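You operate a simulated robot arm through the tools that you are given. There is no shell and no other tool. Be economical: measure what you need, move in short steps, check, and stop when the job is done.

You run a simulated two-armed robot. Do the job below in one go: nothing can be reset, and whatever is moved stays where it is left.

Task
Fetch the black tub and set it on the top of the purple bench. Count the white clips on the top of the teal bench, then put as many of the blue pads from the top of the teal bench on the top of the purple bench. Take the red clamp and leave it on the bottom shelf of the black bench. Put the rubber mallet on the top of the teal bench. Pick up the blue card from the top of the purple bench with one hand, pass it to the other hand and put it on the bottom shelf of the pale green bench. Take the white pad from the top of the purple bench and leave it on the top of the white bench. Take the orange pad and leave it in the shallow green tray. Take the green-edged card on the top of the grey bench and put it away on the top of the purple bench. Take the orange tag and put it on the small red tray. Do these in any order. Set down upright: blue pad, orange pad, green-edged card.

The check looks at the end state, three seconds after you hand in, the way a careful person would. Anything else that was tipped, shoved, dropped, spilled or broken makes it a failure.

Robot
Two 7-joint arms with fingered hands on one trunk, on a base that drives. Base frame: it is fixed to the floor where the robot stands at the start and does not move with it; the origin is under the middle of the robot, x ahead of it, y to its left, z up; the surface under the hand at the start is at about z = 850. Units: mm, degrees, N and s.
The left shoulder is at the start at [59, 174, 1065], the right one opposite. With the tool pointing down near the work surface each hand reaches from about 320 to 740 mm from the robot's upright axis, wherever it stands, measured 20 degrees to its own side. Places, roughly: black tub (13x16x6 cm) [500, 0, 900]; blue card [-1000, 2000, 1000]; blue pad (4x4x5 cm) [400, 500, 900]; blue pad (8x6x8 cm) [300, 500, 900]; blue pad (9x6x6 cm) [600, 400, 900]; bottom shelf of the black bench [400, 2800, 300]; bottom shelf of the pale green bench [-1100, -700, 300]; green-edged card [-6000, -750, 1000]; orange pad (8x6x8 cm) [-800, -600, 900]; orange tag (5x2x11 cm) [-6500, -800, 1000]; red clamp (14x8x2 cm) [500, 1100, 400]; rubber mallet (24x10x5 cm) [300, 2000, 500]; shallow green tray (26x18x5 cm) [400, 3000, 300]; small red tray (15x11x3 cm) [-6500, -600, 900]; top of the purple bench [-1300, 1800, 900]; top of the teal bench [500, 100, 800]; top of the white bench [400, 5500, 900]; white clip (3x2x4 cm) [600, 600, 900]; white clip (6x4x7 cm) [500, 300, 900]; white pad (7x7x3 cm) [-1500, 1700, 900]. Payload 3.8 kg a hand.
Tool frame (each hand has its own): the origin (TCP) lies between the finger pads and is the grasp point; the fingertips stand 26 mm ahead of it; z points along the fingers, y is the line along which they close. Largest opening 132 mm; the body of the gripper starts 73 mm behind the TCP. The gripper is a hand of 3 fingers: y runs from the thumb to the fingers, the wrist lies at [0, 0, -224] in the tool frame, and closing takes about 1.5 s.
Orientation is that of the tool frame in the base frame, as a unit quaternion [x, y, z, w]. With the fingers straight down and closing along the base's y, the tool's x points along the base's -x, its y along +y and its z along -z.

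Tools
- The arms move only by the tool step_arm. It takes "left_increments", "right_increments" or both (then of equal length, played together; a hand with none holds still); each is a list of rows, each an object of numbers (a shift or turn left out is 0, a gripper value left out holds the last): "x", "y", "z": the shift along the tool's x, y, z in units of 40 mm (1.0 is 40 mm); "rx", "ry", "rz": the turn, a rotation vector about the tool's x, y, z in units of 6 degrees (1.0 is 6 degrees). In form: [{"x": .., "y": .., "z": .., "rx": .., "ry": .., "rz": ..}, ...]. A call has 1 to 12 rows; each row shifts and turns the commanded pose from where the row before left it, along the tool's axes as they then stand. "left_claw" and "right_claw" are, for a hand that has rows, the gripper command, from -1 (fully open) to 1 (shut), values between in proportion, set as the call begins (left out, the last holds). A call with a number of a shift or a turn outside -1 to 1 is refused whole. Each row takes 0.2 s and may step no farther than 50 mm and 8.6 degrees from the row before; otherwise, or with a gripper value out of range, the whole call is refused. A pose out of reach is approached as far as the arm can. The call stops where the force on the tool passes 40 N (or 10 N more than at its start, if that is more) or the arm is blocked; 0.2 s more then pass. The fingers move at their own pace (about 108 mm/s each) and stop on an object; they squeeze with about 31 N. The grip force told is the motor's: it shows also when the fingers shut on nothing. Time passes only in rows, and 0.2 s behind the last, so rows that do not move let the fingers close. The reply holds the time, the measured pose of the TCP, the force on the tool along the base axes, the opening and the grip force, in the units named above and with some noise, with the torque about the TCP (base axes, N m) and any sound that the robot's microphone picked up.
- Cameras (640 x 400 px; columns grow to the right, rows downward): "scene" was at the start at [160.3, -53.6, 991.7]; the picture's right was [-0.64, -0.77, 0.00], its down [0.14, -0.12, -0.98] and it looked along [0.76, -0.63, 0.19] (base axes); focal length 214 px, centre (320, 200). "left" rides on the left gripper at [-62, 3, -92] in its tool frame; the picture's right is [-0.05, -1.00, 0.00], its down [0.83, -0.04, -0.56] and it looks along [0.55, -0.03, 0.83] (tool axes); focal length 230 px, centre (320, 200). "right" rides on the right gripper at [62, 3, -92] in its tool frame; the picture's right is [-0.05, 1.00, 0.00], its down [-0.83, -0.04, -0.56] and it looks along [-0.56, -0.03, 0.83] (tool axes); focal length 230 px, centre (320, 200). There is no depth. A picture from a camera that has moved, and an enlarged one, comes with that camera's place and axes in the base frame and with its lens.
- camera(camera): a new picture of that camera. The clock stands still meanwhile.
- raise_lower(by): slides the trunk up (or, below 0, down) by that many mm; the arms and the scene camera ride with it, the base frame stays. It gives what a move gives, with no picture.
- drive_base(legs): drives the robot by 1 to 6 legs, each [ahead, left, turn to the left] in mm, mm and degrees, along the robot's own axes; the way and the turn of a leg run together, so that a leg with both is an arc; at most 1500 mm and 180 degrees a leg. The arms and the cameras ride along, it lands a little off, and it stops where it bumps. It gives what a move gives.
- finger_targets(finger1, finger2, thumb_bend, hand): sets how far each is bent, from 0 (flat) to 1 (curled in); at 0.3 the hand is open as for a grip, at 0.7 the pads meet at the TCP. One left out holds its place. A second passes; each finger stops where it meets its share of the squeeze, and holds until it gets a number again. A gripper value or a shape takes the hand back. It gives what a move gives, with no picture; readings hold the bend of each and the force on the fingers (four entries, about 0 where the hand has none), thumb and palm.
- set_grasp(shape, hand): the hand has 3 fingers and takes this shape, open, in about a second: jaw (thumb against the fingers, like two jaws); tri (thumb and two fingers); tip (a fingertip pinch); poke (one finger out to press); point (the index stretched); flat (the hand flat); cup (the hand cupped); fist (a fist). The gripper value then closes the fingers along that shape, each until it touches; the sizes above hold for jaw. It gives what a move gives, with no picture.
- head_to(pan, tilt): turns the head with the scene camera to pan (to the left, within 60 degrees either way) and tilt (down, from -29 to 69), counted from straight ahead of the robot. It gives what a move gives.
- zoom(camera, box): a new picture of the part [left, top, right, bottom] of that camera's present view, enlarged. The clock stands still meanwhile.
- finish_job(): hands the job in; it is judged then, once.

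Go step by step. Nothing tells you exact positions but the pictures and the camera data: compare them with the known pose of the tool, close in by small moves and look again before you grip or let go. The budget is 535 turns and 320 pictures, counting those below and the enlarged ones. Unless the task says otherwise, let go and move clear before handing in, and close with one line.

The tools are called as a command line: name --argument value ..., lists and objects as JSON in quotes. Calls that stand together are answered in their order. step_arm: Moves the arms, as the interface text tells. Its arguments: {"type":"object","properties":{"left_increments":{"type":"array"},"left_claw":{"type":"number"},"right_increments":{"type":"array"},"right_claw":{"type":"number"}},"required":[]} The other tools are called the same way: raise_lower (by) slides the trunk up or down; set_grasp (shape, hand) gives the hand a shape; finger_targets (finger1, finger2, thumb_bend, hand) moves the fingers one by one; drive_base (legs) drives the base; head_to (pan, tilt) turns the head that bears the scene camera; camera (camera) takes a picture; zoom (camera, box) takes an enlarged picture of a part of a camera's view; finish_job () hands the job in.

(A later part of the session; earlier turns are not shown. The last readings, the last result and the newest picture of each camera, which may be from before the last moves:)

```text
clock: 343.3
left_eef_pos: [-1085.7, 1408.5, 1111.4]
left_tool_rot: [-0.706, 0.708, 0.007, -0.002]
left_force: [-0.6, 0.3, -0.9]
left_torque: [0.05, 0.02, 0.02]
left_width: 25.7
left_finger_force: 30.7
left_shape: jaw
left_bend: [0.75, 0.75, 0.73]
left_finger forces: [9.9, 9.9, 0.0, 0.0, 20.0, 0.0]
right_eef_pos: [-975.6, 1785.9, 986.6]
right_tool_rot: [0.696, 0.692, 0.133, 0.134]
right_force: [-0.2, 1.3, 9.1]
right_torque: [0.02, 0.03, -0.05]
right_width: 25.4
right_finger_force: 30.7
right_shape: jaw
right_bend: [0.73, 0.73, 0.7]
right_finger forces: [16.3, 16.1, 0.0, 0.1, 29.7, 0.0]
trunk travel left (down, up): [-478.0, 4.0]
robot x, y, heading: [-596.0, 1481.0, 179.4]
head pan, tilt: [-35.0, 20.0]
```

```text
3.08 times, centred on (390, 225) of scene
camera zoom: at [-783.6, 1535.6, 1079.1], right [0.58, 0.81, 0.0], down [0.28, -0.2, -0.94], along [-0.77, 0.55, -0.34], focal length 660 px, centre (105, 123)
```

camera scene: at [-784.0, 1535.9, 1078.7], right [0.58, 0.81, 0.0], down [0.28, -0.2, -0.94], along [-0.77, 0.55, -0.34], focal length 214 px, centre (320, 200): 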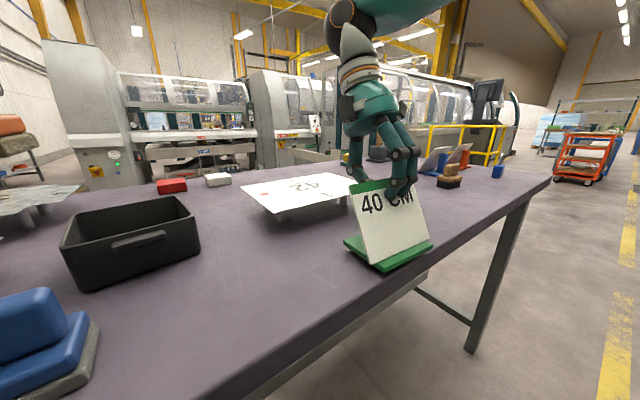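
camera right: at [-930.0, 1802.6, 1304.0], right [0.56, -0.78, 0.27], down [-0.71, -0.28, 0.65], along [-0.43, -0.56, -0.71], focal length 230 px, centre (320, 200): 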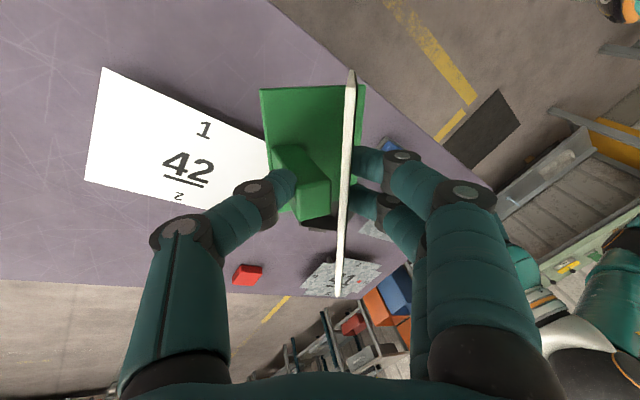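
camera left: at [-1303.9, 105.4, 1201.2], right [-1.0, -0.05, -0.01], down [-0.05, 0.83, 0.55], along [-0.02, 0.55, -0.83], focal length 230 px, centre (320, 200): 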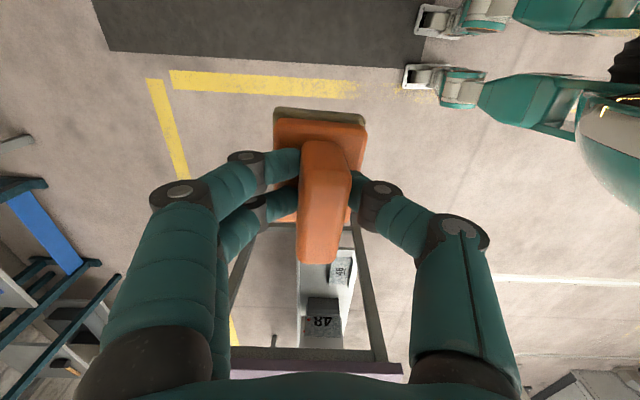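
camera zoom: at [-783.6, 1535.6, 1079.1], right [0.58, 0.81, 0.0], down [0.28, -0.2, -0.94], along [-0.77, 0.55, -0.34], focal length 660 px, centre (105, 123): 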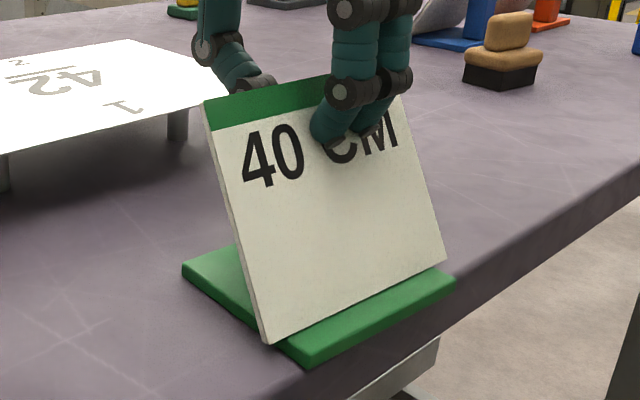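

Contact. I release and rise.

step_arm --right_increments '[{}, {}, {}, {}]' --right_claw 0.1

step_arm --right_increments '[{"z": -0.5}, {"z": -0.8}, {"z": -0.8}, {"z": -0.8}]'

camera --camera "scene"

```text
clock: 344.3
left_eef_pos: [-1086.7, 1409.0, 1110.3]
left_tool_rot: [-0.705, 0.709, 0.005, -0.002]
left_force: [-0.3, 0.4, -1.2]
left_torque: [0.02, -0.01, -0.02]
left_width: 25.8
left_finger_force: 30.8
left_shape: jaw
left_bend: [0.75, 0.75, 0.73]
left_finger forces: [9.9, 9.9, 0.0, 0.0, 19.9, 0.0]
right_eef_pos: [-974.1, 1785.9, 985.1]
right_tool_rot: [0.696, 0.692, 0.135, 0.136]
right_force: [0.3, -0.4, 0.1]
right_torque: [-0.02, 0.0, 0.03]
right_width: 58.7
right_finger_force: 0.2
right_shape: jaw
right_bend: [0.73, 0.73, 0.7]
right_finger forces: [0.0, 0.1, 0.0, 0.0, 0.0, 0.0]
trunk travel left (down, up): [-478.0, 4.0]
robot x, y, heading: [-601.0, 1482.1, 179.3]
head pan, tilt: [-35.0, 20.0]
```

```text
clock: 345.3
left_eef_pos: [-1085.5, 1408.7, 1108.8]
left_tool_rot: [-0.705, 0.709, 0.006, -0.002]
left_force: [0.6, 0.0, -2.4]
left_torque: [0.03, 0.01, -0.02]
left_width: 26.0
left_finger_force: 30.6
left_shape: jaw
left_bend: [0.75, 0.75, 0.73]
left_finger forces: [9.9, 9.9, 0.0, 0.0, 20.0, 0.1]
right_eef_pos: [-1002.8, 1792.8, 1095.0]
right_tool_rot: [0.695, 0.693, 0.135, 0.135]
right_force: [-0.6, -0.3, 0.2]
right_torque: [0.01, -0.02, 0.01]
right_width: 59.1
right_finger_force: 0.1
right_shape: jaw
right_bend: [0.73, 0.73, 0.7]
right_finger forces: [0.0, 0.0, 0.0, 0.0, 0.1, 0.0]
right hand out of reach, approached as far as the arm can: row 2, 3, 4
trunk travel left (down, up): [-478.0, 4.0]
robot x, y, heading: [-601.3, 1480.5, 179.3]
head pan, tilt: [-35.0, 20.0]
```

```text
200 pictures are left
camera scene: at [-783.8, 1535.8, 1078.8], right [0.58, 0.81, 0.0], down [0.28, -0.2, -0.94], along [-0.77, 0.55, -0.34], focal length 214 px, centre (320, 200)
```

scene: 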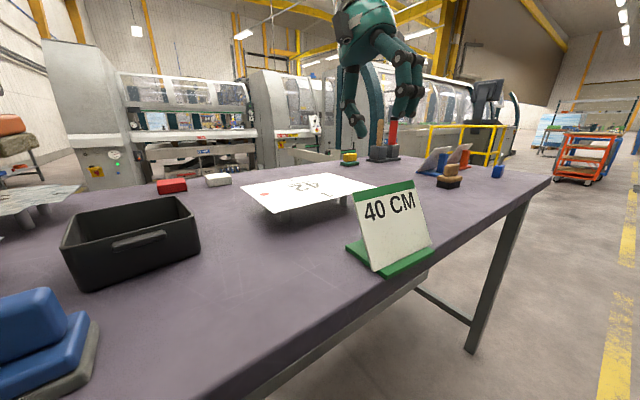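

The card stands upright. The white pad at (-1475, 1654) is best reached from the bench's far side, so I go around.

drive_base --legs '[[-300, 0, 0], [0, 1000, 0], [1500, 0, 0], [150, 0, 0], [0, 0, -90]]'

head_to --pan 0 --tilt 15

camera --camera "scene"

```text
clock: 367.9
left_eef_pos: [-2053.6, 950.4, 1110.4]
left_tool_rot: [-0.007, 1.0, 0.005, 0.003]
left_force: [0.4, -0.6, -0.9]
left_torque: [0.03, 0.0, 0.04]
left_width: 25.6
left_finger_force: 31.0
left_shape: jaw
left_bend: [0.75, 0.75, 0.73]
left_finger forces: [9.6, 9.6, 0.0, 0.1, 19.2, 0.0]
right_eef_pos: [-1668.4, 874.7, 1094.7]
right_tool_rot: [0.982, 0.008, 0.002, 0.191]
right_force: [-0.7, -0.3, -0.9]
right_torque: [-0.01, 0.01, 0.0]
right_width: 58.8
right_finger_force: 0.0
right_shape: jaw
right_bend: [0.73, 0.73, 0.7]
right_finger forces: [0.0, 0.1, 0.0, 0.1, 0.0, 0.0]
trunk travel left (down, up): [-478.0, 4.0]
robot x, y, heading: [-1973.0, 469.0, 90.8]
head pan, tilt: [-35.0, 20.0]
```

```text
clock: 368.9
left_eef_pos: [-2052.5, 949.1, 1111.3]
left_tool_rot: [-0.008, 1.0, 0.006, 0.003]
left_force: [0.5, 0.1, -1.2]
left_torque: [-0.01, 0.0, 0.03]
left_width: 25.7
left_finger_force: 31.1
left_shape: jaw
left_bend: [0.75, 0.75, 0.73]
left_finger forces: [9.6, 9.6, 0.1, 0.0, 19.3, 0.0]
right_eef_pos: [-1667.8, 874.9, 1095.1]
right_tool_rot: [0.982, 0.008, 0.001, 0.19]
right_force: [-0.7, -0.1, 0.3]
right_torque: [-0.01, 0.01, 0.0]
right_width: 58.9
right_finger_force: 0.0
right_shape: jaw
right_bend: [0.73, 0.73, 0.7]
right_finger forces: [0.1, 0.1, 0.1, 0.0, 0.1, 0.0]
trunk travel left (down, up): [-478.0, 4.0]
robot x, y, heading: [-1969.6, 464.1, 91.1]
head pan, tilt: [0.0, 15.0]
```

```text
199 pictures are left
camera scene: at [-1972.4, 667.8, 1086.9], right [1.0, 0.01, 0.0], down [0.0, -0.26, -0.97], along [-0.01, 0.97, -0.26], focal length 214 px, centre (320, 200)
```

scene: 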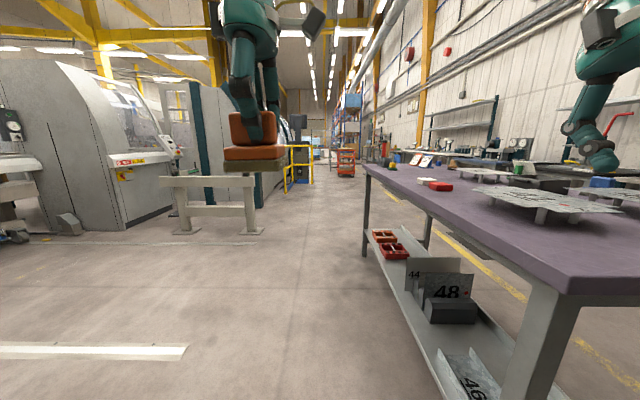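

The aisle behind the bench is free. I drive up to opposite the white pad and face the bench.

drive_base --legs '[[1390, 20, 0], [0, 0, -91]]'

head_to --pan -20 --tilt 25

camera --camera "scene"

camera --camera "right"

```text
clock: 379.8
left_eef_pos: [-1517.3, 1937.8, 1109.5]
left_tool_rot: [0.708, 0.707, 0.002, 0.005]
left_force: [1.4, 0.3, -1.3]
left_torque: [0.02, -0.04, 0.01]
left_width: 25.4
left_finger_force: 31.5
left_shape: jaw
left_bend: [0.75, 0.75, 0.73]
left_finger forces: [9.6, 9.4, 0.0, 0.1, 19.1, 0.1]
right_eef_pos: [-1596.8, 1553.2, 1093.9]
right_tool_rot: [0.694, -0.694, -0.135, 0.135]
right_force: [0.7, 0.1, 0.1]
right_torque: [-0.01, -0.02, 0.0]
right_width: 59.0
right_finger_force: 0.1
right_shape: jaw
right_bend: [0.73, 0.73, 0.7]
right_finger forces: [0.0, 0.1, 0.0, 0.0, 0.1, 0.0]
trunk travel left (down, up): [-478.0, 4.0]
robot x, y, heading: [-2002.3, 1864.9, -0.3]
head pan, tilt: [0.0, 15.0]
```

```text
clock: 380.6
left_eef_pos: [-1516.1, 1937.5, 1110.5]
left_tool_rot: [0.708, 0.707, 0.002, 0.005]
left_force: [-0.7, -0.3, -1.1]
left_torque: [0.0, 0.0, 0.02]
left_width: 25.5
left_finger_force: 30.6
left_shape: jaw
left_bend: [0.75, 0.75, 0.73]
left_finger forces: [9.6, 9.3, 0.1, 0.0, 18.9, 0.0]
right_eef_pos: [-1597.2, 1552.4, 1094.6]
right_tool_rot: [-0.694, 0.694, 0.135, -0.135]
right_force: [-0.5, -0.5, 0.4]
right_torque: [0.0, 0.0, 0.03]
right_width: 59.1
right_finger_force: 0.0
right_shape: jaw
right_bend: [0.73, 0.73, 0.7]
right_finger forces: [0.0, 0.1, 0.0, 0.0, 0.0, 0.0]
trunk travel left (down, up): [-478.0, 4.0]
robot x, y, heading: [-2002.0, 1864.2, -0.3]
head pan, tilt: [-20.0, 25.0]
```

```text
198 pictures are left
camera scene: at [-1805.4, 1830.8, 1070.7], right [-0.35, -0.94, 0.0], down [-0.4, 0.15, -0.91], along [0.85, -0.31, -0.42], focal length 214 px, centre (320, 200)
```

scene: 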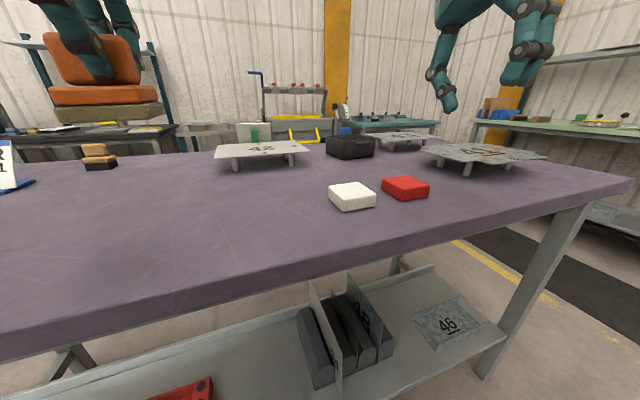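

```text
197 pictures are left
camera right: at [-1567.0, 1491.8, 1181.7], right [-0.93, 0.05, 0.37], down [0.25, 0.83, 0.5], along [-0.29, 0.55, -0.78], focal length 230 px, centre (320, 200)
```

right: 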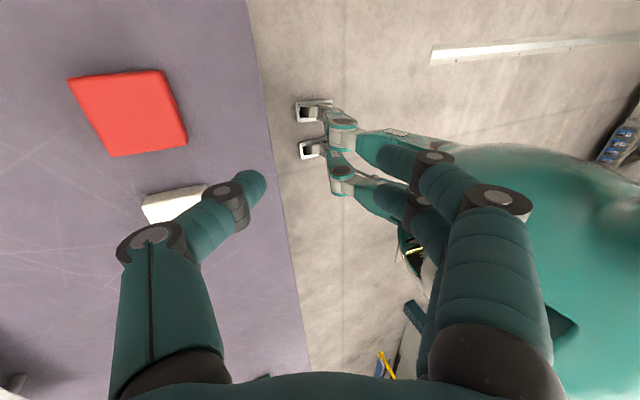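

I untilt the right hand and move the base so the hand comes over the white pad.

step_arm --right_increments '[{"rx": 0.93}, {"rx": 0.93}, {"rx": 0.93}, {"rx": 0.93}]' --right_claw -0.7

drive_base --legs '[[95, 100, 0]]'

camera --camera "right"

```text
clock: 381.6
left_eef_pos: [-1517.1, 1937.3, 1109.1]
left_tool_rot: [0.708, 0.706, 0.001, 0.005]
left_force: [0.0, -0.7, 0.1]
left_torque: [0.04, 0.03, -0.01]
left_width: 25.5
left_finger_force: 30.9
left_shape: jaw
left_bend: [0.75, 0.75, 0.73]
left_finger forces: [9.6, 9.4, 0.0, 0.1, 18.9, 0.0]
right_eef_pos: [-1598.9, 1552.6, 1094.9]
right_tool_rot: [0.707, -0.707, 0.004, -0.001]
right_force: [0.9, -0.1, -0.1]
right_torque: [0.03, 0.0, 0.0]
right_width: 112.0
right_finger_force: 0.0
right_shape: jaw
right_bend: [0.54, 0.54, 0.5]
right_finger forces: [0.0, 0.0, 0.0, 0.1, 0.1, 0.0]
trunk travel left (down, up): [-478.0, 4.0]
robot x, y, heading: [-2001.6, 1866.9, -0.3]
head pan, tilt: [-20.0, 25.0]
```

```text
clock: 383.1
left_eef_pos: [-1420.8, 2035.6, 1111.7]
left_tool_rot: [0.708, 0.706, 0.002, 0.005]
left_force: [-0.6, 0.3, -0.3]
left_torque: [-0.01, 0.01, -0.01]
left_width: 25.5
left_finger_force: 30.8
left_shape: jaw
left_bend: [0.75, 0.75, 0.73]
left_finger forces: [9.6, 9.4, 0.0, 0.0, 19.1, 0.0]
right_eef_pos: [-1501.3, 1651.0, 1095.3]
right_tool_rot: [-0.707, 0.707, -0.001, 0.002]
right_force: [0.4, -0.1, -0.2]
right_torque: [-0.01, 0.0, 0.01]
right_width: 111.8
right_finger_force: 0.0
right_shape: jaw
right_bend: [0.54, 0.54, 0.5]
right_finger forces: [0.0, 0.1, 0.1, 0.1, 0.0, 0.1]
trunk travel left (down, up): [-478.0, 4.0]
robot x, y, heading: [-1903.8, 1959.0, -0.2]
head pan, tilt: [-20.0, 25.0]
```

```text
196 pictures are left
camera right: at [-1506.4, 1590.0, 1187.3], right [-1.0, 0.05, -0.01], down [0.04, 0.83, 0.55], along [0.03, 0.55, -0.83], focal length 230 px, centre (320, 200)
```

right: 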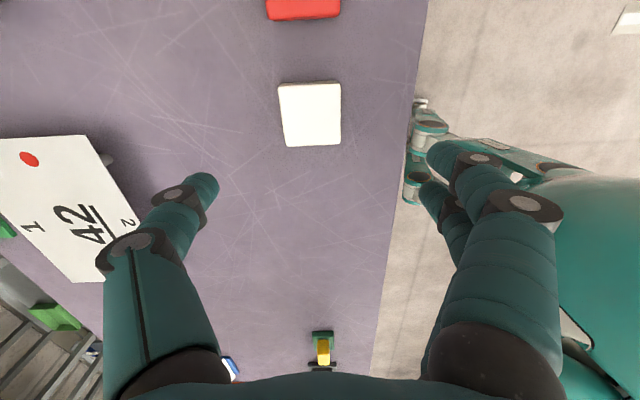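

The white pad is right below. I descend.

step_arm --right_increments '[{"y": -0.22}, {"z": 0.8}, {"z": 0.8}, {"z": 0.8}, {"z": 0.8}]'

camera --camera "right"

```text
clock: 384.3
left_eef_pos: [-1420.2, 2035.5, 1110.0]
left_tool_rot: [0.708, 0.707, 0.002, 0.005]
left_force: [0.2, -1.5, -1.1]
left_torque: [0.03, 0.02, 0.03]
left_width: 25.5
left_finger_force: 31.2
left_shape: jaw
left_bend: [0.75, 0.75, 0.73]
left_finger forces: [9.6, 9.5, 0.1, 0.0, 19.1, 0.1]
right_eef_pos: [-1490.9, 1650.0, 965.0]
right_tool_rot: [0.707, -0.707, 0.002, -0.002]
right_force: [0.4, -0.1, -0.4]
right_torque: [0.03, 0.0, -0.04]
right_width: 112.1
right_finger_force: 0.0
right_shape: jaw
right_bend: [0.54, 0.54, 0.5]
right_finger forces: [0.1, 0.1, 0.0, 0.1, 0.1, 0.1]
trunk travel left (down, up): [-478.0, 4.0]
robot x, y, heading: [-1905.8, 1957.8, -0.2]
head pan, tilt: [-20.0, 25.0]
```

```text
195 pictures are left
camera right: at [-1496.5, 1588.6, 1057.7], right [-1.0, 0.05, 0.0], down [0.04, 0.83, 0.56], along [0.03, 0.55, -0.83], focal length 230 px, centre (320, 200)
```

right: 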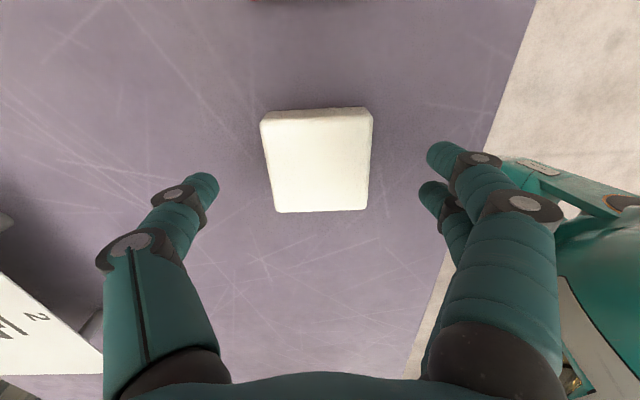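

step_arm --right_increments '[{"z": 0.5}, {"z": 0.38}]'

step_arm --right_increments '[{}, {}, {}, {}, {}, {}]' --right_claw 1

step_arm --right_increments '[{"z": -0.4}, {"z": -0.8}, {"z": -0.8}, {"z": -0.8}]'

camera --camera "right"

```text
clock: 384.9
left_eef_pos: [-1420.8, 2034.4, 1111.4]
left_tool_rot: [0.707, 0.707, 0.001, 0.006]
left_force: [0.2, -0.4, -2.0]
left_torque: [-0.02, 0.02, 0.03]
left_width: 25.6
left_finger_force: 30.6
left_shape: jaw
left_bend: [0.75, 0.75, 0.73]
left_finger forces: [9.6, 9.5, 0.1, 0.0, 19.0, 0.0]
right_eef_pos: [-1490.9, 1651.0, 930.0]
right_tool_rot: [-0.706, 0.708, -0.002, 0.001]
right_force: [0.1, -0.4, -0.3]
right_torque: [0.02, 0.0, 0.01]
right_width: 112.0
right_finger_force: 0.2
right_shape: jaw
right_bend: [0.54, 0.54, 0.5]
right_finger forces: [0.0, 0.0, 0.0, 0.1, 0.0, 0.1]
trunk travel left (down, up): [-478.0, 4.0]
robot x, y, heading: [-1903.0, 1961.6, -0.3]
head pan, tilt: [-20.0, 25.0]
```

```text
clock: 386.3
left_eef_pos: [-1420.4, 2035.1, 1111.4]
left_tool_rot: [0.708, 0.706, 0.002, 0.005]
left_force: [-0.5, -0.1, -1.8]
left_torque: [-0.04, 0.02, -0.03]
left_width: 25.6
left_finger_force: 30.4
left_shape: jaw
left_bend: [0.75, 0.75, 0.73]
left_finger forces: [9.6, 9.4, 0.0, 0.0, 19.0, 0.1]
right_eef_pos: [-1491.5, 1651.1, 931.7]
right_tool_rot: [-0.706, 0.708, -0.001, 0.002]
right_force: [1.3, -0.4, 0.2]
right_torque: [0.02, 0.0, 0.0]
right_width: 59.3
right_finger_force: 31.3
right_shape: jaw
right_bend: [0.73, 0.73, 0.7]
right_finger forces: [14.1, 14.0, 0.0, 0.0, 28.1, 0.0]
trunk travel left (down, up): [-478.0, 4.0]
robot x, y, heading: [-1901.1, 1965.6, -0.3]
head pan, tilt: [-20.0, 25.0]
```

```text
clock: 387.3
left_eef_pos: [-1420.4, 2035.2, 1109.9]
left_tool_rot: [0.708, 0.707, 0.002, 0.005]
left_force: [-0.8, -0.3, -0.7]
left_torque: [0.03, -0.02, 0.04]
left_width: 25.6
left_finger_force: 30.8
left_shape: jaw
left_bend: [0.75, 0.75, 0.73]
left_finger forces: [9.6, 9.4, 0.1, 0.0, 19.0, 0.0]
right_eef_pos: [-1493.0, 1651.0, 1043.8]
right_tool_rot: [-0.706, 0.708, -0.002, 0.001]
right_force: [0.8, 0.3, -1.3]
right_torque: [-0.02, -0.01, 0.03]
right_width: 59.5
right_finger_force: 30.8
right_shape: jaw
right_bend: [0.73, 0.73, 0.7]
right_finger forces: [14.1, 14.1, 0.1, 0.0, 28.2, 0.0]
trunk travel left (down, up): [-478.0, 4.0]
robot x, y, heading: [-1903.0, 1960.5, -0.4]
head pan, tilt: [-20.0, 25.0]
```

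```text
194 pictures are left
camera right: at [-1497.9, 1590.0, 1136.2], right [-1.0, 0.05, 0.0], down [0.04, 0.83, 0.55], along [0.03, 0.55, -0.83], focal length 230 px, centre (320, 200)
```

right: 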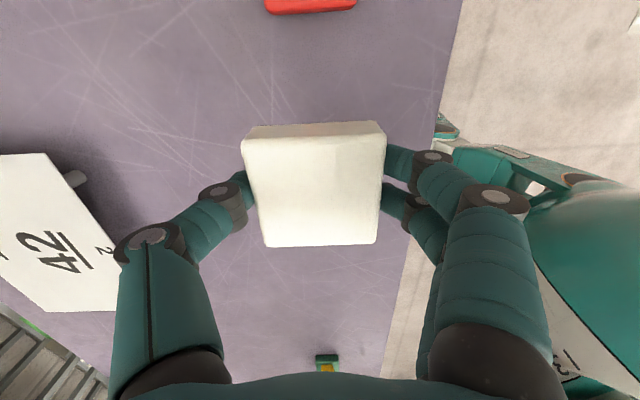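

The white pad is held. I back off, turn to +y and look at the way around the bench's far end.

drive_base --legs '[[-200, 0, 0], [0, 0, 90], [1300, 0, 0], [0, 0, -90]]'

head_to --pan 0 --tilt 10

camera --camera "scene"

```text
clock: 402.6
left_eef_pos: [-1605.8, 3311.1, 1110.5]
left_tool_rot: [0.711, 0.703, 0.001, 0.006]
left_force: [-0.3, 0.3, -1.0]
left_torque: [0.0, -0.01, -0.02]
left_width: 25.3
left_finger_force: 31.1
left_shape: jaw
left_bend: [0.75, 0.75, 0.73]
left_finger forces: [9.2, 9.2, 0.0, 0.1, 18.3, 0.0]
right_eef_pos: [-1682.3, 2927.2, 1043.0]
right_tool_rot: [-0.704, 0.71, -0.002, 0.002]
right_force: [-0.9, 0.1, -0.9]
right_torque: [0.01, 0.0, -0.02]
right_width: 58.7
right_finger_force: 30.7
right_shape: jaw
right_bend: [0.73, 0.73, 0.7]
right_finger forces: [13.9, 13.8, 0.0, 0.1, 27.7, 0.0]
trunk travel left (down, up): [-478.0, 4.0]
robot x, y, heading: [-2094.2, 3241.7, -0.8]
head pan, tilt: [-20.0, 25.0]
```

```text
clock: 403.4
left_eef_pos: [-1606.5, 3310.8, 1110.4]
left_tool_rot: [0.711, 0.703, 0.002, 0.006]
left_force: [-0.6, 0.0, -0.7]
left_torque: [-0.03, -0.01, 0.0]
left_width: 25.3
left_finger_force: 31.1
left_shape: jaw
left_bend: [0.75, 0.75, 0.73]
left_finger forces: [9.0, 9.1, 0.0, 0.0, 18.4, 0.0]
right_eef_pos: [-1683.0, 2926.7, 1044.2]
right_tool_rot: [-0.704, 0.71, -0.002, 0.001]
right_force: [0.5, 0.2, -1.2]
right_torque: [0.01, -0.01, 0.01]
right_width: 58.5
right_finger_force: 30.9
right_shape: jaw
right_bend: [0.73, 0.73, 0.7]
right_finger forces: [14.0, 13.9, 0.0, 0.0, 27.7, 0.0]
trunk travel left (down, up): [-478.0, 4.0]
robot x, y, heading: [-2091.5, 3239.0, -1.0]
head pan, tilt: [0.0, 10.0]
```

```text
193 pictures are left
camera scene: at [-1889.8, 3237.9, 1095.0], right [-0.01, -1.0, 0.0], down [-0.17, 0.0, -0.98], along [0.98, -0.01, -0.17], focal length 214 px, centre (320, 200)
```

scene: 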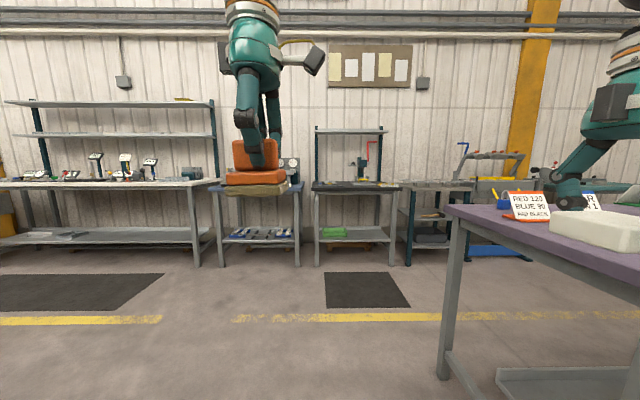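

The black bench with the green tray on its lower shelf is at y≈2930, and the white bench is further left (y 4220–6380). I take the white pad there first.

drive_base --legs '[[1300, 0, 1], [0, 1400, 0]]'

camera --camera "scene"

```text
clock: 422.1
left_eef_pos: [-334.9, 4730.6, 1110.3]
left_tool_rot: [0.702, 0.712, 0.002, 0.006]
left_force: [0.5, 0.1, -1.0]
left_torque: [0.02, -0.01, -0.02]
left_width: 25.2
left_finger_force: 31.0
left_shape: jaw
left_bend: [0.75, 0.75, 0.73]
left_finger forces: [9.3, 9.2, 0.1, 0.0, 18.5, 0.0]
right_eef_pos: [-399.0, 4346.2, 1044.0]
right_tool_rot: [0.713, -0.701, 0.002, -0.001]
right_force: [0.2, 0.3, -1.9]
right_torque: [0.01, -0.02, -0.01]
right_width: 58.6
right_finger_force: 31.1
right_shape: jaw
right_bend: [0.73, 0.73, 0.7]
right_finger forces: [13.9, 13.9, 0.1, 0.0, 27.7, 0.0]
trunk travel left (down, up): [-478.0, 4.0]
robot x, y, heading: [-817.0, 4651.5, 0.5]
head pan, tilt: [0.0, 10.0]
```

```text
192 pictures are left
camera scene: at [-615.1, 4651.3, 1095.0], right [0.01, -1.0, 0.0], down [-0.17, 0.0, -0.98], along [0.98, 0.01, -0.17], focal length 214 px, centre (320, 200)
```

scene: 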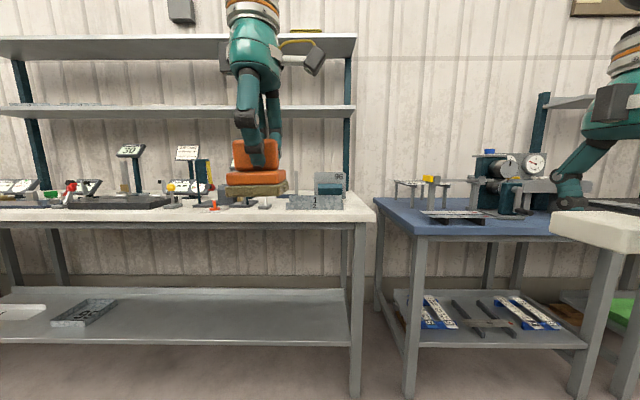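

zoom --camera "scene" --box '[160, 150, 380, 240]'

zoom --camera "scene" --box '[0, 130, 200, 240]'

```text
2.91 times, centred on (270, 195) of scene
camera zoom: at [-615.1, 4651.3, 1095.0], right [0.01, -1.0, 0.0], down [-0.17, 0.0, -0.98], along [0.98, 0.01, -0.17], focal length 624 px, centre (466, 214)
```

zoom: 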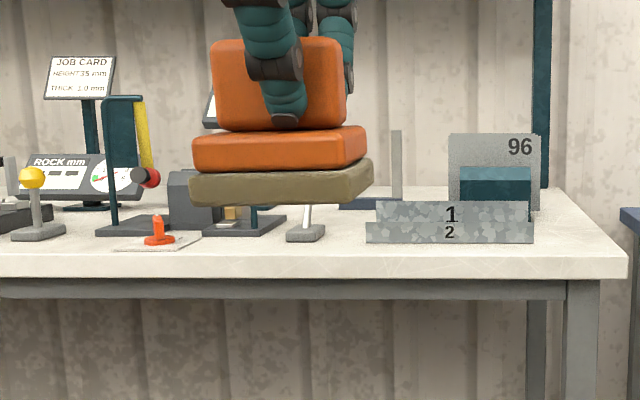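

```text
3.20 times, centred on (100, 185) of scene
camera zoom: at [-615.1, 4651.3, 1095.0], right [0.01, -1.0, 0.0], down [-0.17, 0.0, -0.98], along [0.98, 0.01, -0.17], focal length 686 px, centre (1024, 248)
```

zoom: 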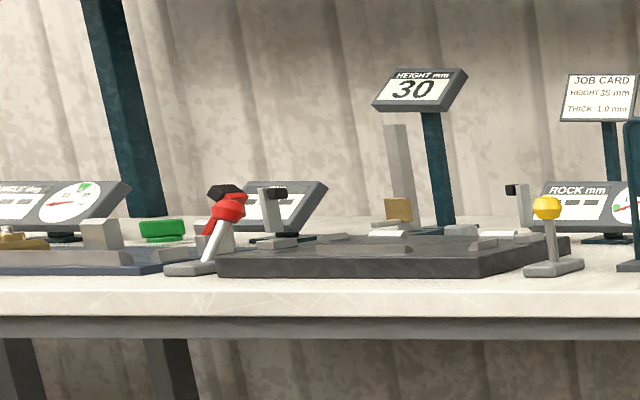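

There's a free spot at the white bench's right front corner, about (290, 4488). I raise and retract the left hand for safety, then approach.

step_arm --left_increments '[{"y": -0.6, "z": -0.6}, {"y": -0.6, "z": -0.6}, {"y": -0.6, "z": -0.6}, {"y": -0.6, "z": -0.6}]'

drive_base --legs '[[450, 142, 0]]'

head_to --pan -20 --tilt 20

camera --camera "scene"

camera --camera "right"

```text
clock: 423.1
left_eef_pos: [-432.8, 4730.0, 1206.0]
left_tool_rot: [0.702, 0.712, 0.001, 0.006]
left_force: [0.4, 0.5, -1.4]
left_torque: [0.04, 0.01, 0.01]
left_width: 25.0
left_finger_force: 31.2
left_shape: jaw
left_bend: [0.75, 0.75, 0.73]
left_finger forces: [9.2, 9.3, 0.0, 0.0, 18.6, 0.0]
right_eef_pos: [-400.0, 4346.7, 1043.5]
right_tool_rot: [0.713, -0.701, 0.001, -0.002]
right_force: [-0.4, 0.2, -1.4]
right_torque: [-0.02, 0.01, -0.01]
right_width: 58.9
right_finger_force: 30.5
right_shape: jaw
right_bend: [0.73, 0.73, 0.7]
right_finger forces: [13.9, 13.9, 0.0, 0.0, 27.8, 0.0]
trunk travel left (down, up): [-478.0, 4.0]
robot x, y, heading: [-818.4, 4649.3, 0.3]
head pan, tilt: [0.0, 10.0]
```

```text
clock: 425.9
left_eef_pos: [13.3, 4879.0, 1205.2]
left_tool_rot: [0.701, 0.713, 0.002, 0.005]
left_force: [0.5, -0.3, -0.6]
left_torque: [-0.03, 0.02, 0.02]
left_width: 25.1
left_finger_force: 30.9
left_shape: jaw
left_bend: [0.75, 0.75, 0.73]
left_finger forces: [9.2, 9.3, 0.0, 0.1, 18.6, 0.0]
right_eef_pos: [46.9, 4492.3, 1043.2]
right_tool_rot: [0.713, -0.701, 0.002, -0.002]
right_force: [-0.7, -0.8, -1.3]
right_torque: [0.02, 0.0, 0.03]
right_width: 58.6
right_finger_force: 31.2
right_shape: jaw
right_bend: [0.73, 0.73, 0.7]
right_finger forces: [13.8, 13.9, 0.0, 0.0, 27.8, 0.0]
trunk travel left (down, up): [-478.0, 4.0]
robot x, y, heading: [-370.5, 4795.5, 0.8]
head pan, tilt: [0.0, 10.0]
```

```text
clock: 426.7
left_eef_pos: [13.4, 4877.6, 1206.0]
left_tool_rot: [0.701, 0.713, 0.002, 0.005]
left_force: [0.6, -0.9, -0.2]
left_torque: [0.02, 0.0, -0.01]
left_width: 25.2
left_finger_force: 30.9
left_shape: jaw
left_bend: [0.75, 0.75, 0.73]
left_finger forces: [9.2, 9.2, 0.0, 0.1, 18.6, 0.0]
right_eef_pos: [46.2, 4495.5, 1044.2]
right_tool_rot: [0.714, -0.7, 0.002, -0.002]
right_force: [-0.2, 1.1, -1.4]
right_torque: [0.0, 0.0, 0.02]
right_width: 58.9
right_finger_force: 31.2
right_shape: jaw
right_bend: [0.73, 0.73, 0.7]
right_finger forces: [13.8, 13.9, 0.0, 0.0, 27.8, 0.1]
trunk travel left (down, up): [-478.0, 4.0]
robot x, y, heading: [-374.5, 4795.3, 0.9]
head pan, tilt: [-20.0, 20.0]
```

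```text
189 pictures are left
camera scene: at [-175.3, 4767.5, 1078.8], right [-0.33, -0.94, 0.0], down [-0.32, 0.11, -0.94], along [0.89, -0.31, -0.34], focal length 214 px, centre (320, 200)
```

scene: 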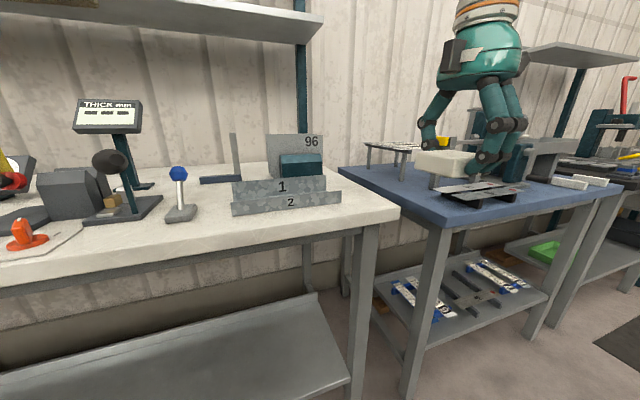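

```text
188 pictures are left
camera right: at [41.8, 4432.5, 1135.5], right [-1.0, 0.03, 0.0], down [0.03, 0.83, 0.55], along [0.02, 0.55, -0.83], focal length 230 px, centre (320, 200)
```

right: 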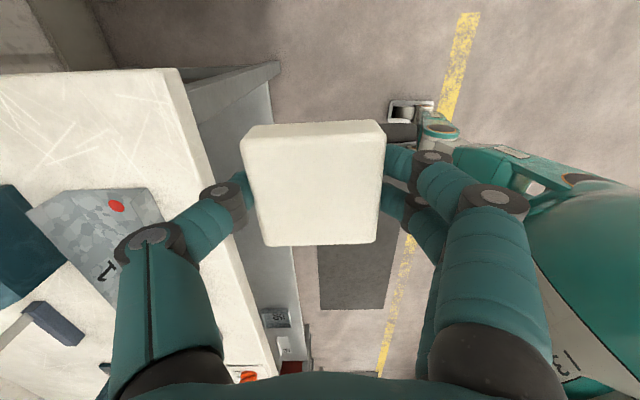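

Free strip between the metal piece and the bench's right end: target (300, 4507). I drive in.

drive_base --legs '[[253, 10, 0]]'

camera --camera "right"

camera --camera "scene"

```text
clock: 428.5
left_eef_pos: [264.8, 4892.7, 1205.9]
left_tool_rot: [0.701, 0.713, 0.003, 0.006]
left_force: [0.4, 0.1, -1.5]
left_torque: [0.01, 0.01, -0.04]
left_width: 25.1
left_finger_force: 31.2
left_shape: jaw
left_bend: [0.75, 0.75, 0.73]
left_finger forces: [9.2, 9.3, 0.0, 0.0, 18.5, 0.0]
right_eef_pos: [297.5, 4508.4, 1042.8]
right_tool_rot: [0.714, -0.7, 0.001, -0.002]
right_force: [0.1, -0.5, -1.4]
right_torque: [-0.01, 0.02, -0.03]
right_width: 58.6
right_finger_force: 31.3
right_shape: jaw
right_bend: [0.73, 0.73, 0.7]
right_finger forces: [13.9, 13.9, 0.1, 0.0, 27.9, 0.1]
trunk travel left (down, up): [-478.0, 4.0]
robot x, y, heading: [-124.2, 4813.2, 0.8]
head pan, tilt: [-20.0, 20.0]
```

```text
187 pictures are left
camera right: at [294.3, 4447.2, 1135.9], right [-1.0, 0.03, -0.01], down [0.02, 0.83, 0.55], along [0.02, 0.55, -0.83], focal length 230 px, centre (320, 200)
```

right: 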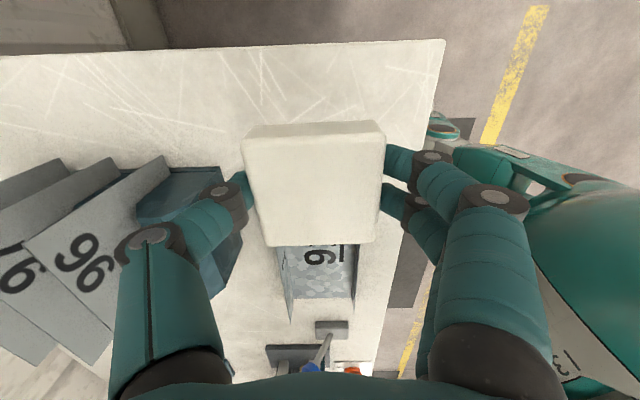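

```text
186 pictures are left
camera scene: at [76.5, 4781.6, 1078.9], right [-0.33, -0.94, 0.0], down [-0.32, 0.11, -0.94], along [0.89, -0.31, -0.34], focal length 214 px, centre (320, 200)
```

scene: 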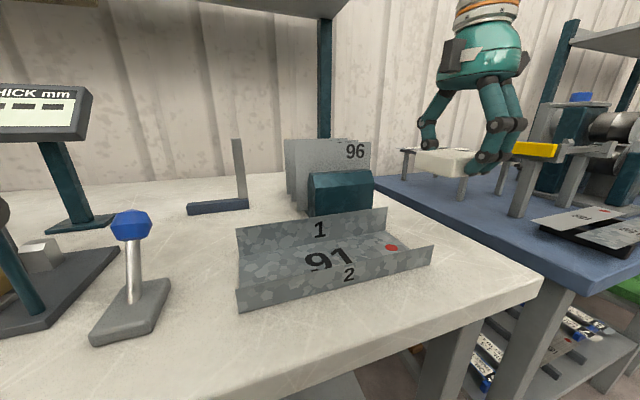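

Clear on all sides. I lower the pad.

step_arm --right_increments '[{"z": 0.8}, {"z": 0.8}, {"z": 0.8}, {"z": 0.2}]'

step_arm --right_increments '[{"z": 0.1}, {"z": 0.06}]'

camera --camera "right"

```text
clock: 429.5
left_eef_pos: [265.2, 4892.4, 1205.3]
left_tool_rot: [0.701, 0.713, 0.002, 0.006]
left_force: [-0.1, 0.0, -0.4]
left_torque: [0.01, -0.05, 0.02]
left_width: 25.0
left_finger_force: 31.0
left_shape: jaw
left_bend: [0.75, 0.75, 0.73]
left_finger forces: [9.3, 9.3, 0.0, 0.0, 18.5, 0.0]
right_eef_pos: [297.1, 4508.5, 939.7]
right_tool_rot: [0.713, -0.701, 0.002, -0.002]
right_force: [0.3, 0.0, -0.5]
right_torque: [0.03, 0.03, 0.01]
right_width: 58.6
right_finger_force: 30.5
right_shape: jaw
right_bend: [0.73, 0.73, 0.7]
right_finger forces: [13.9, 13.9, 0.0, 0.0, 27.9, 0.0]
trunk travel left (down, up): [-478.0, 4.0]
robot x, y, heading: [-116.3, 4809.2, 0.9]
head pan, tilt: [-20.0, 20.0]
```

```text
clock: 430.1
left_eef_pos: [264.6, 4892.1, 1205.9]
left_tool_rot: [0.701, 0.713, 0.002, 0.006]
left_force: [-0.3, -0.2, -1.1]
left_torque: [-0.04, -0.01, -0.02]
left_width: 25.1
left_finger_force: 30.7
left_shape: jaw
left_bend: [0.75, 0.75, 0.73]
left_finger forces: [9.2, 9.4, 0.1, 0.1, 18.5, 0.0]
right_eef_pos: [298.7, 4509.1, 933.2]
right_tool_rot: [0.714, -0.7, 0.002, -0.002]
right_force: [0.1, -1.5, -0.8]
right_torque: [0.02, 0.0, 0.0]
right_width: 58.5
right_finger_force: 30.7
right_shape: jaw
right_bend: [0.73, 0.73, 0.7]
right_finger forces: [13.8, 13.9, 0.1, 0.0, 27.9, 0.0]
trunk travel left (down, up): [-478.0, 4.0]
robot x, y, heading: [-123.7, 4809.5, 0.8]
head pan, tilt: [-20.0, 20.0]
```

```text
185 pictures are left
camera right: at [295.3, 4446.9, 1025.4], right [-1.0, 0.03, -0.01], down [0.02, 0.83, 0.55], along [0.02, 0.55, -0.83], focal length 230 px, centre (320, 200)
```

right: 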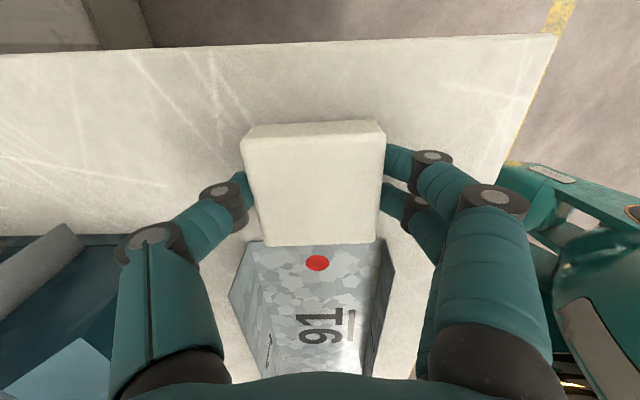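

step_arm --right_increments '[{"z": 0.06}, {"z": 0.06}]'

step_arm --right_increments '[{"z": 0.05}, {}]'

```text
clock: 430.7
left_eef_pos: [263.4, 4892.5, 1205.6]
left_tool_rot: [0.701, 0.713, 0.003, 0.007]
left_force: [-0.4, -0.7, -0.1]
left_torque: [-0.01, -0.02, -0.02]
left_width: 25.3
left_finger_force: 31.2
left_shape: jaw
left_bend: [0.75, 0.75, 0.73]
left_finger forces: [9.3, 9.2, 0.0, 0.1, 18.4, 0.0]
right_eef_pos: [299.0, 4508.8, 929.2]
right_tool_rot: [0.714, -0.7, 0.003, -0.003]
right_force: [-0.3, -1.6, 7.0]
right_torque: [-0.01, 0.11, 0.0]
right_width: 58.6
right_finger_force: 31.1
right_shape: jaw
right_bend: [0.73, 0.73, 0.7]
right_finger forces: [15.0, 15.1, 0.0, 0.1, 29.3, 0.1]
trunk travel left (down, up): [-478.0, 4.0]
robot x, y, heading: [-120.9, 4808.5, 0.7]
head pan, tilt: [-20.0, 20.0]
```

```text
clock: 431.3
left_eef_pos: [263.9, 4892.9, 1207.0]
left_tool_rot: [0.701, 0.713, 0.003, 0.006]
left_force: [0.2, -0.4, -1.4]
left_torque: [-0.02, 0.02, 0.0]
left_width: 25.2
left_finger_force: 30.7
left_shape: jaw
left_bend: [0.75, 0.75, 0.73]
left_finger forces: [9.2, 9.3, 0.0, 0.0, 18.5, 0.1]
right_eef_pos: [299.5, 4508.1, 928.0]
right_tool_rot: [0.714, -0.7, 0.004, -0.004]
right_force: [0.1, -2.9, 22.4]
right_torque: [-0.03, 0.04, -0.01]
right_width: 58.8
right_finger_force: 30.6
right_shape: jaw
right_bend: [0.74, 0.74, 0.7]
right_finger forces: [16.3, 16.4, 0.0, 0.0, 32.3, 0.1]
trunk travel left (down, up): [-478.0, 4.0]
robot x, y, heading: [-120.0, 4810.0, 0.9]
head pan, tilt: [-20.0, 20.0]
```

Seated. I release and lift the right hand.

step_arm --right_increments '[{"z": -0.03}, {}, {}]' --right_claw -0.3

step_arm --right_increments '[{"z": -0.5}, {"z": -0.8}, {"z": -0.8}, {"z": -0.8}]'

camera --camera "right"

```text
clock: 432.1
left_eef_pos: [264.5, 4893.2, 1205.9]
left_tool_rot: [0.701, 0.713, 0.002, 0.006]
left_force: [0.6, 0.5, -1.9]
left_torque: [0.02, 0.04, 0.02]
left_width: 25.2
left_finger_force: 31.0
left_shape: jaw
left_bend: [0.75, 0.75, 0.73]
left_finger forces: [9.2, 9.4, 0.0, 0.0, 18.4, 0.0]
right_eef_pos: [298.4, 4508.1, 926.0]
right_tool_rot: [0.714, -0.7, 0.001, -0.001]
right_force: [2.6, 0.3, 7.7]
right_torque: [0.01, 0.29, -0.05]
right_width: 82.4
right_finger_force: 0.0
right_shape: jaw
right_bend: [0.71, 0.71, 0.68]
right_finger forces: [3.6, 3.9, 0.0, 0.0, 0.1, 0.0]
trunk travel left (down, up): [-478.0, 4.0]
robot x, y, heading: [-120.9, 4812.6, 1.0]
head pan, tilt: [-20.0, 20.0]
```

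```text
clock: 433.1
left_eef_pos: [265.5, 4892.2, 1205.5]
left_tool_rot: [0.701, 0.713, 0.002, 0.006]
left_force: [-0.2, 0.1, -0.9]
left_torque: [-0.03, 0.02, 0.04]
left_width: 25.2
left_finger_force: 31.0
left_shape: jaw
left_bend: [0.75, 0.75, 0.73]
left_finger forces: [9.2, 9.3, 0.0, 0.0, 18.4, 0.0]
right_eef_pos: [297.8, 4508.6, 1042.7]
right_tool_rot: [0.714, -0.7, 0.002, -0.002]
right_force: [-0.1, 0.4, 0.1]
right_torque: [0.03, -0.04, -0.02]
right_width: 85.5
right_finger_force: 0.0
right_shape: jaw
right_bend: [0.7, 0.7, 0.68]
right_finger forces: [0.1, 0.0, 0.0, 0.0, 0.0, 0.0]
trunk travel left (down, up): [-478.0, 4.0]
robot x, y, heading: [-120.2, 4809.5, 0.7]
head pan, tilt: [-20.0, 20.0]
```

```text
184 pictures are left
camera right: at [293.7, 4447.8, 1134.9], right [-1.0, 0.03, 0.0], down [0.02, 0.83, 0.55], along [0.02, 0.55, -0.83], focal length 230 px, centre (320, 200)
```

right: 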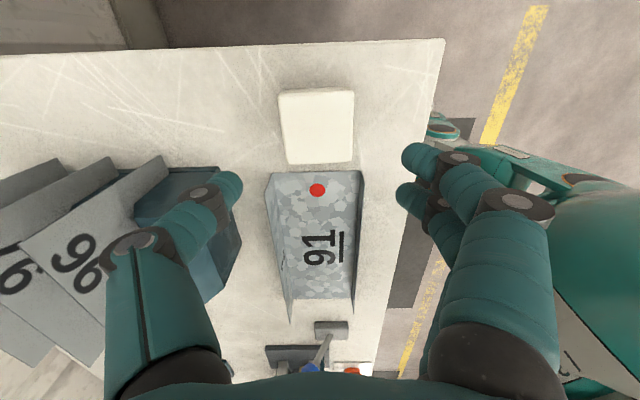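

White pad is placed. I back off and go to the black bench, standing diagonally so the right arm stays clear.

drive_base --legs '[[-380, 0, 0], [0, -1500, 0], [0, -150, 0]]'

head_to --pan 0 --tilt 25

camera --camera "scene"

```text
clock: 450.1
left_eef_pos: [-105.3, 3217.5, 1204.8]
left_tool_rot: [0.707, 0.707, 0.002, 0.006]
left_force: [0.1, -0.1, -0.9]
left_torque: [0.03, -0.02, 0.03]
left_width: 25.2
left_finger_force: 31.4
left_shape: jaw
left_bend: [0.75, 0.75, 0.73]
left_finger forces: [9.1, 9.3, 0.0, 0.0, 18.5, 0.1]
right_eef_pos: [-79.8, 2832.2, 1041.8]
right_tool_rot: [-0.707, 0.707, -0.002, 0.002]
right_force: [-0.6, 0.1, 0.6]
right_torque: [-0.04, -0.01, -0.01]
right_width: 85.4
right_finger_force: 0.1
right_shape: jaw
right_bend: [0.7, 0.7, 0.68]
right_finger forces: [0.0, 0.0, 0.0, 0.0, 0.0, 0.0]
trunk travel left (down, up): [-478.0, 4.0]
robot x, y, heading: [-491.3, 3144.6, -0.3]
head pan, tilt: [-20.0, 20.0]
```

```text
clock: 450.9
left_eef_pos: [-105.5, 3216.4, 1206.2]
left_tool_rot: [0.708, 0.706, 0.001, 0.005]
left_force: [-0.5, 0.0, -1.1]
left_torque: [-0.02, 0.0, 0.0]
left_width: 25.1
left_finger_force: 31.0
left_shape: jaw
left_bend: [0.75, 0.75, 0.73]
left_finger forces: [9.2, 9.3, 0.0, 0.0, 18.5, 0.0]
right_eef_pos: [-80.3, 2832.2, 1042.8]
right_tool_rot: [0.708, -0.706, 0.003, -0.002]
right_force: [0.2, 0.6, -0.1]
right_torque: [0.01, 0.0, 0.02]
right_width: 85.7
right_finger_force: 0.0
right_shape: jaw
right_bend: [0.7, 0.7, 0.68]
right_finger forces: [0.0, 0.0, 0.0, 0.1, 0.1, 0.0]
trunk travel left (down, up): [-478.0, 4.0]
robot x, y, heading: [-493.9, 3141.2, -0.0]
head pan, tilt: [0.0, 25.0]
```

```text
183 pictures are left
camera scene: at [-291.2, 3141.2, 1070.7], right [0.0, -1.0, 0.0], down [-0.42, 0.0, -0.91], along [0.91, 0.0, -0.42], focal length 214 px, centre (320, 200)
```

scene: 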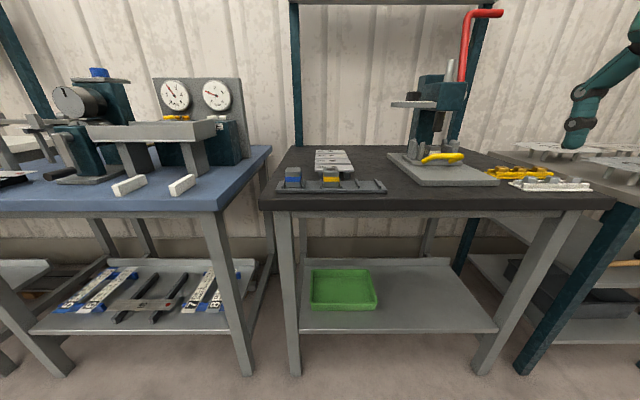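

Tray center is about (415, 3040) on the shelf (z≈282). I lower the trunk here in the open and bring the left hand down before going under the bench.

raise_lower --by -400

raise_lower --by -65

step_arm --left_increments '[{"z": 0.9, "y": 0.3}, {"z": 0.9, "y": 0.3}, {"z": 0.9, "y": 0.3}, {"z": 0.9, "y": 0.3}, {"z": 0.9, "y": 0.3}, {"z": 0.9, "y": 0.3}, {"z": 0.9, "y": 0.3}, {"z": 0.9, "y": 0.2}]'

camera --camera "scene"

```text
clock: 454.8
left_eef_pos: [-105.3, 3216.1, 805.7]
left_tool_rot: [0.708, 0.707, 0.002, 0.006]
left_force: [0.9, 0.7, -0.3]
left_torque: [-0.03, 0.01, -0.02]
left_width: 25.0
left_finger_force: 31.3
left_shape: jaw
left_bend: [0.75, 0.75, 0.73]
left_finger forces: [9.2, 9.2, 0.1, 0.0, 18.5, 0.1]
right_eef_pos: [-81.5, 2832.1, 642.5]
right_tool_rot: [0.707, -0.707, 0.002, -0.001]
right_force: [0.5, -0.1, 0.1]
right_torque: [-0.01, 0.04, -0.02]
right_width: 85.3
right_finger_force: 0.1
right_shape: jaw
right_bend: [0.7, 0.7, 0.68]
right_finger forces: [0.0, 0.0, 0.0, 0.0, 0.0, 0.1]
trunk travel left (down, up): [-78.0, 404.0]
robot x, y, heading: [-489.7, 3141.0, -0.3]
head pan, tilt: [0.0, 25.0]
```

```text
clock: 455.8
left_eef_pos: [-106.2, 3216.5, 740.6]
left_tool_rot: [0.707, 0.707, 0.002, 0.006]
left_force: [-0.1, 0.1, -1.0]
left_torque: [-0.03, -0.01, -0.03]
left_width: 25.2
left_finger_force: 30.7
left_shape: jaw
left_bend: [0.75, 0.75, 0.73]
left_finger forces: [9.2, 9.2, 0.0, 0.0, 18.5, 0.0]
right_eef_pos: [-80.6, 2832.3, 576.6]
right_tool_rot: [0.708, -0.706, 0.002, -0.002]
right_force: [-1.2, -0.2, -0.5]
right_torque: [-0.01, -0.01, 0.02]
right_width: 85.5
right_finger_force: 0.2
right_shape: jaw
right_bend: [0.7, 0.7, 0.68]
right_finger forces: [0.0, 0.0, 0.1, 0.0, 0.0, 0.0]
trunk travel left (down, up): [-13.0, 469.0]
robot x, y, heading: [-489.5, 3141.3, -0.0]
head pan, tilt: [0.0, 25.0]
```

```text
clock: 457.6
left_eef_pos: [-9.4, 3214.6, 453.4]
left_tool_rot: [0.708, 0.707, 0.003, 0.006]
left_force: [0.7, -0.7, -0.9]
left_torque: [0.0, 0.04, 0.0]
left_width: 25.0
left_finger_force: 31.7
left_shape: jaw
left_bend: [0.75, 0.75, 0.73]
left_finger forces: [9.1, 9.2, 0.0, 0.0, 18.4, 0.0]
right_eef_pos: [-79.7, 2831.8, 576.1]
right_tool_rot: [-0.707, 0.707, -0.002, 0.002]
right_force: [0.0, 0.2, -0.1]
right_torque: [0.01, 0.0, 0.03]
right_width: 85.6
right_finger_force: 0.0
right_shape: jaw
right_bend: [0.7, 0.7, 0.68]
right_finger forces: [0.0, 0.0, 0.0, 0.0, 0.0, 0.0]
trunk travel left (down, up): [-13.0, 469.0]
robot x, y, heading: [-490.3, 3141.2, -0.0]
head pan, tilt: [0.0, 25.0]
```

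```text
182 pictures are left
camera scene: at [-299.2, 3141.2, 573.6], right [0.0, -1.0, 0.0], down [-0.42, 0.0, -0.91], along [0.91, 0.0, -0.42], focal length 214 px, centre (320, 200)
```

scene: 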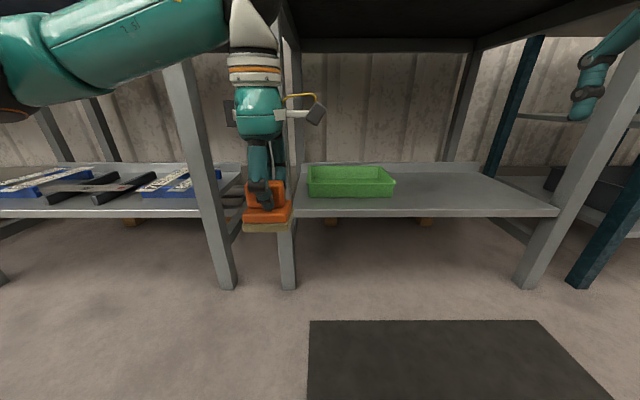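

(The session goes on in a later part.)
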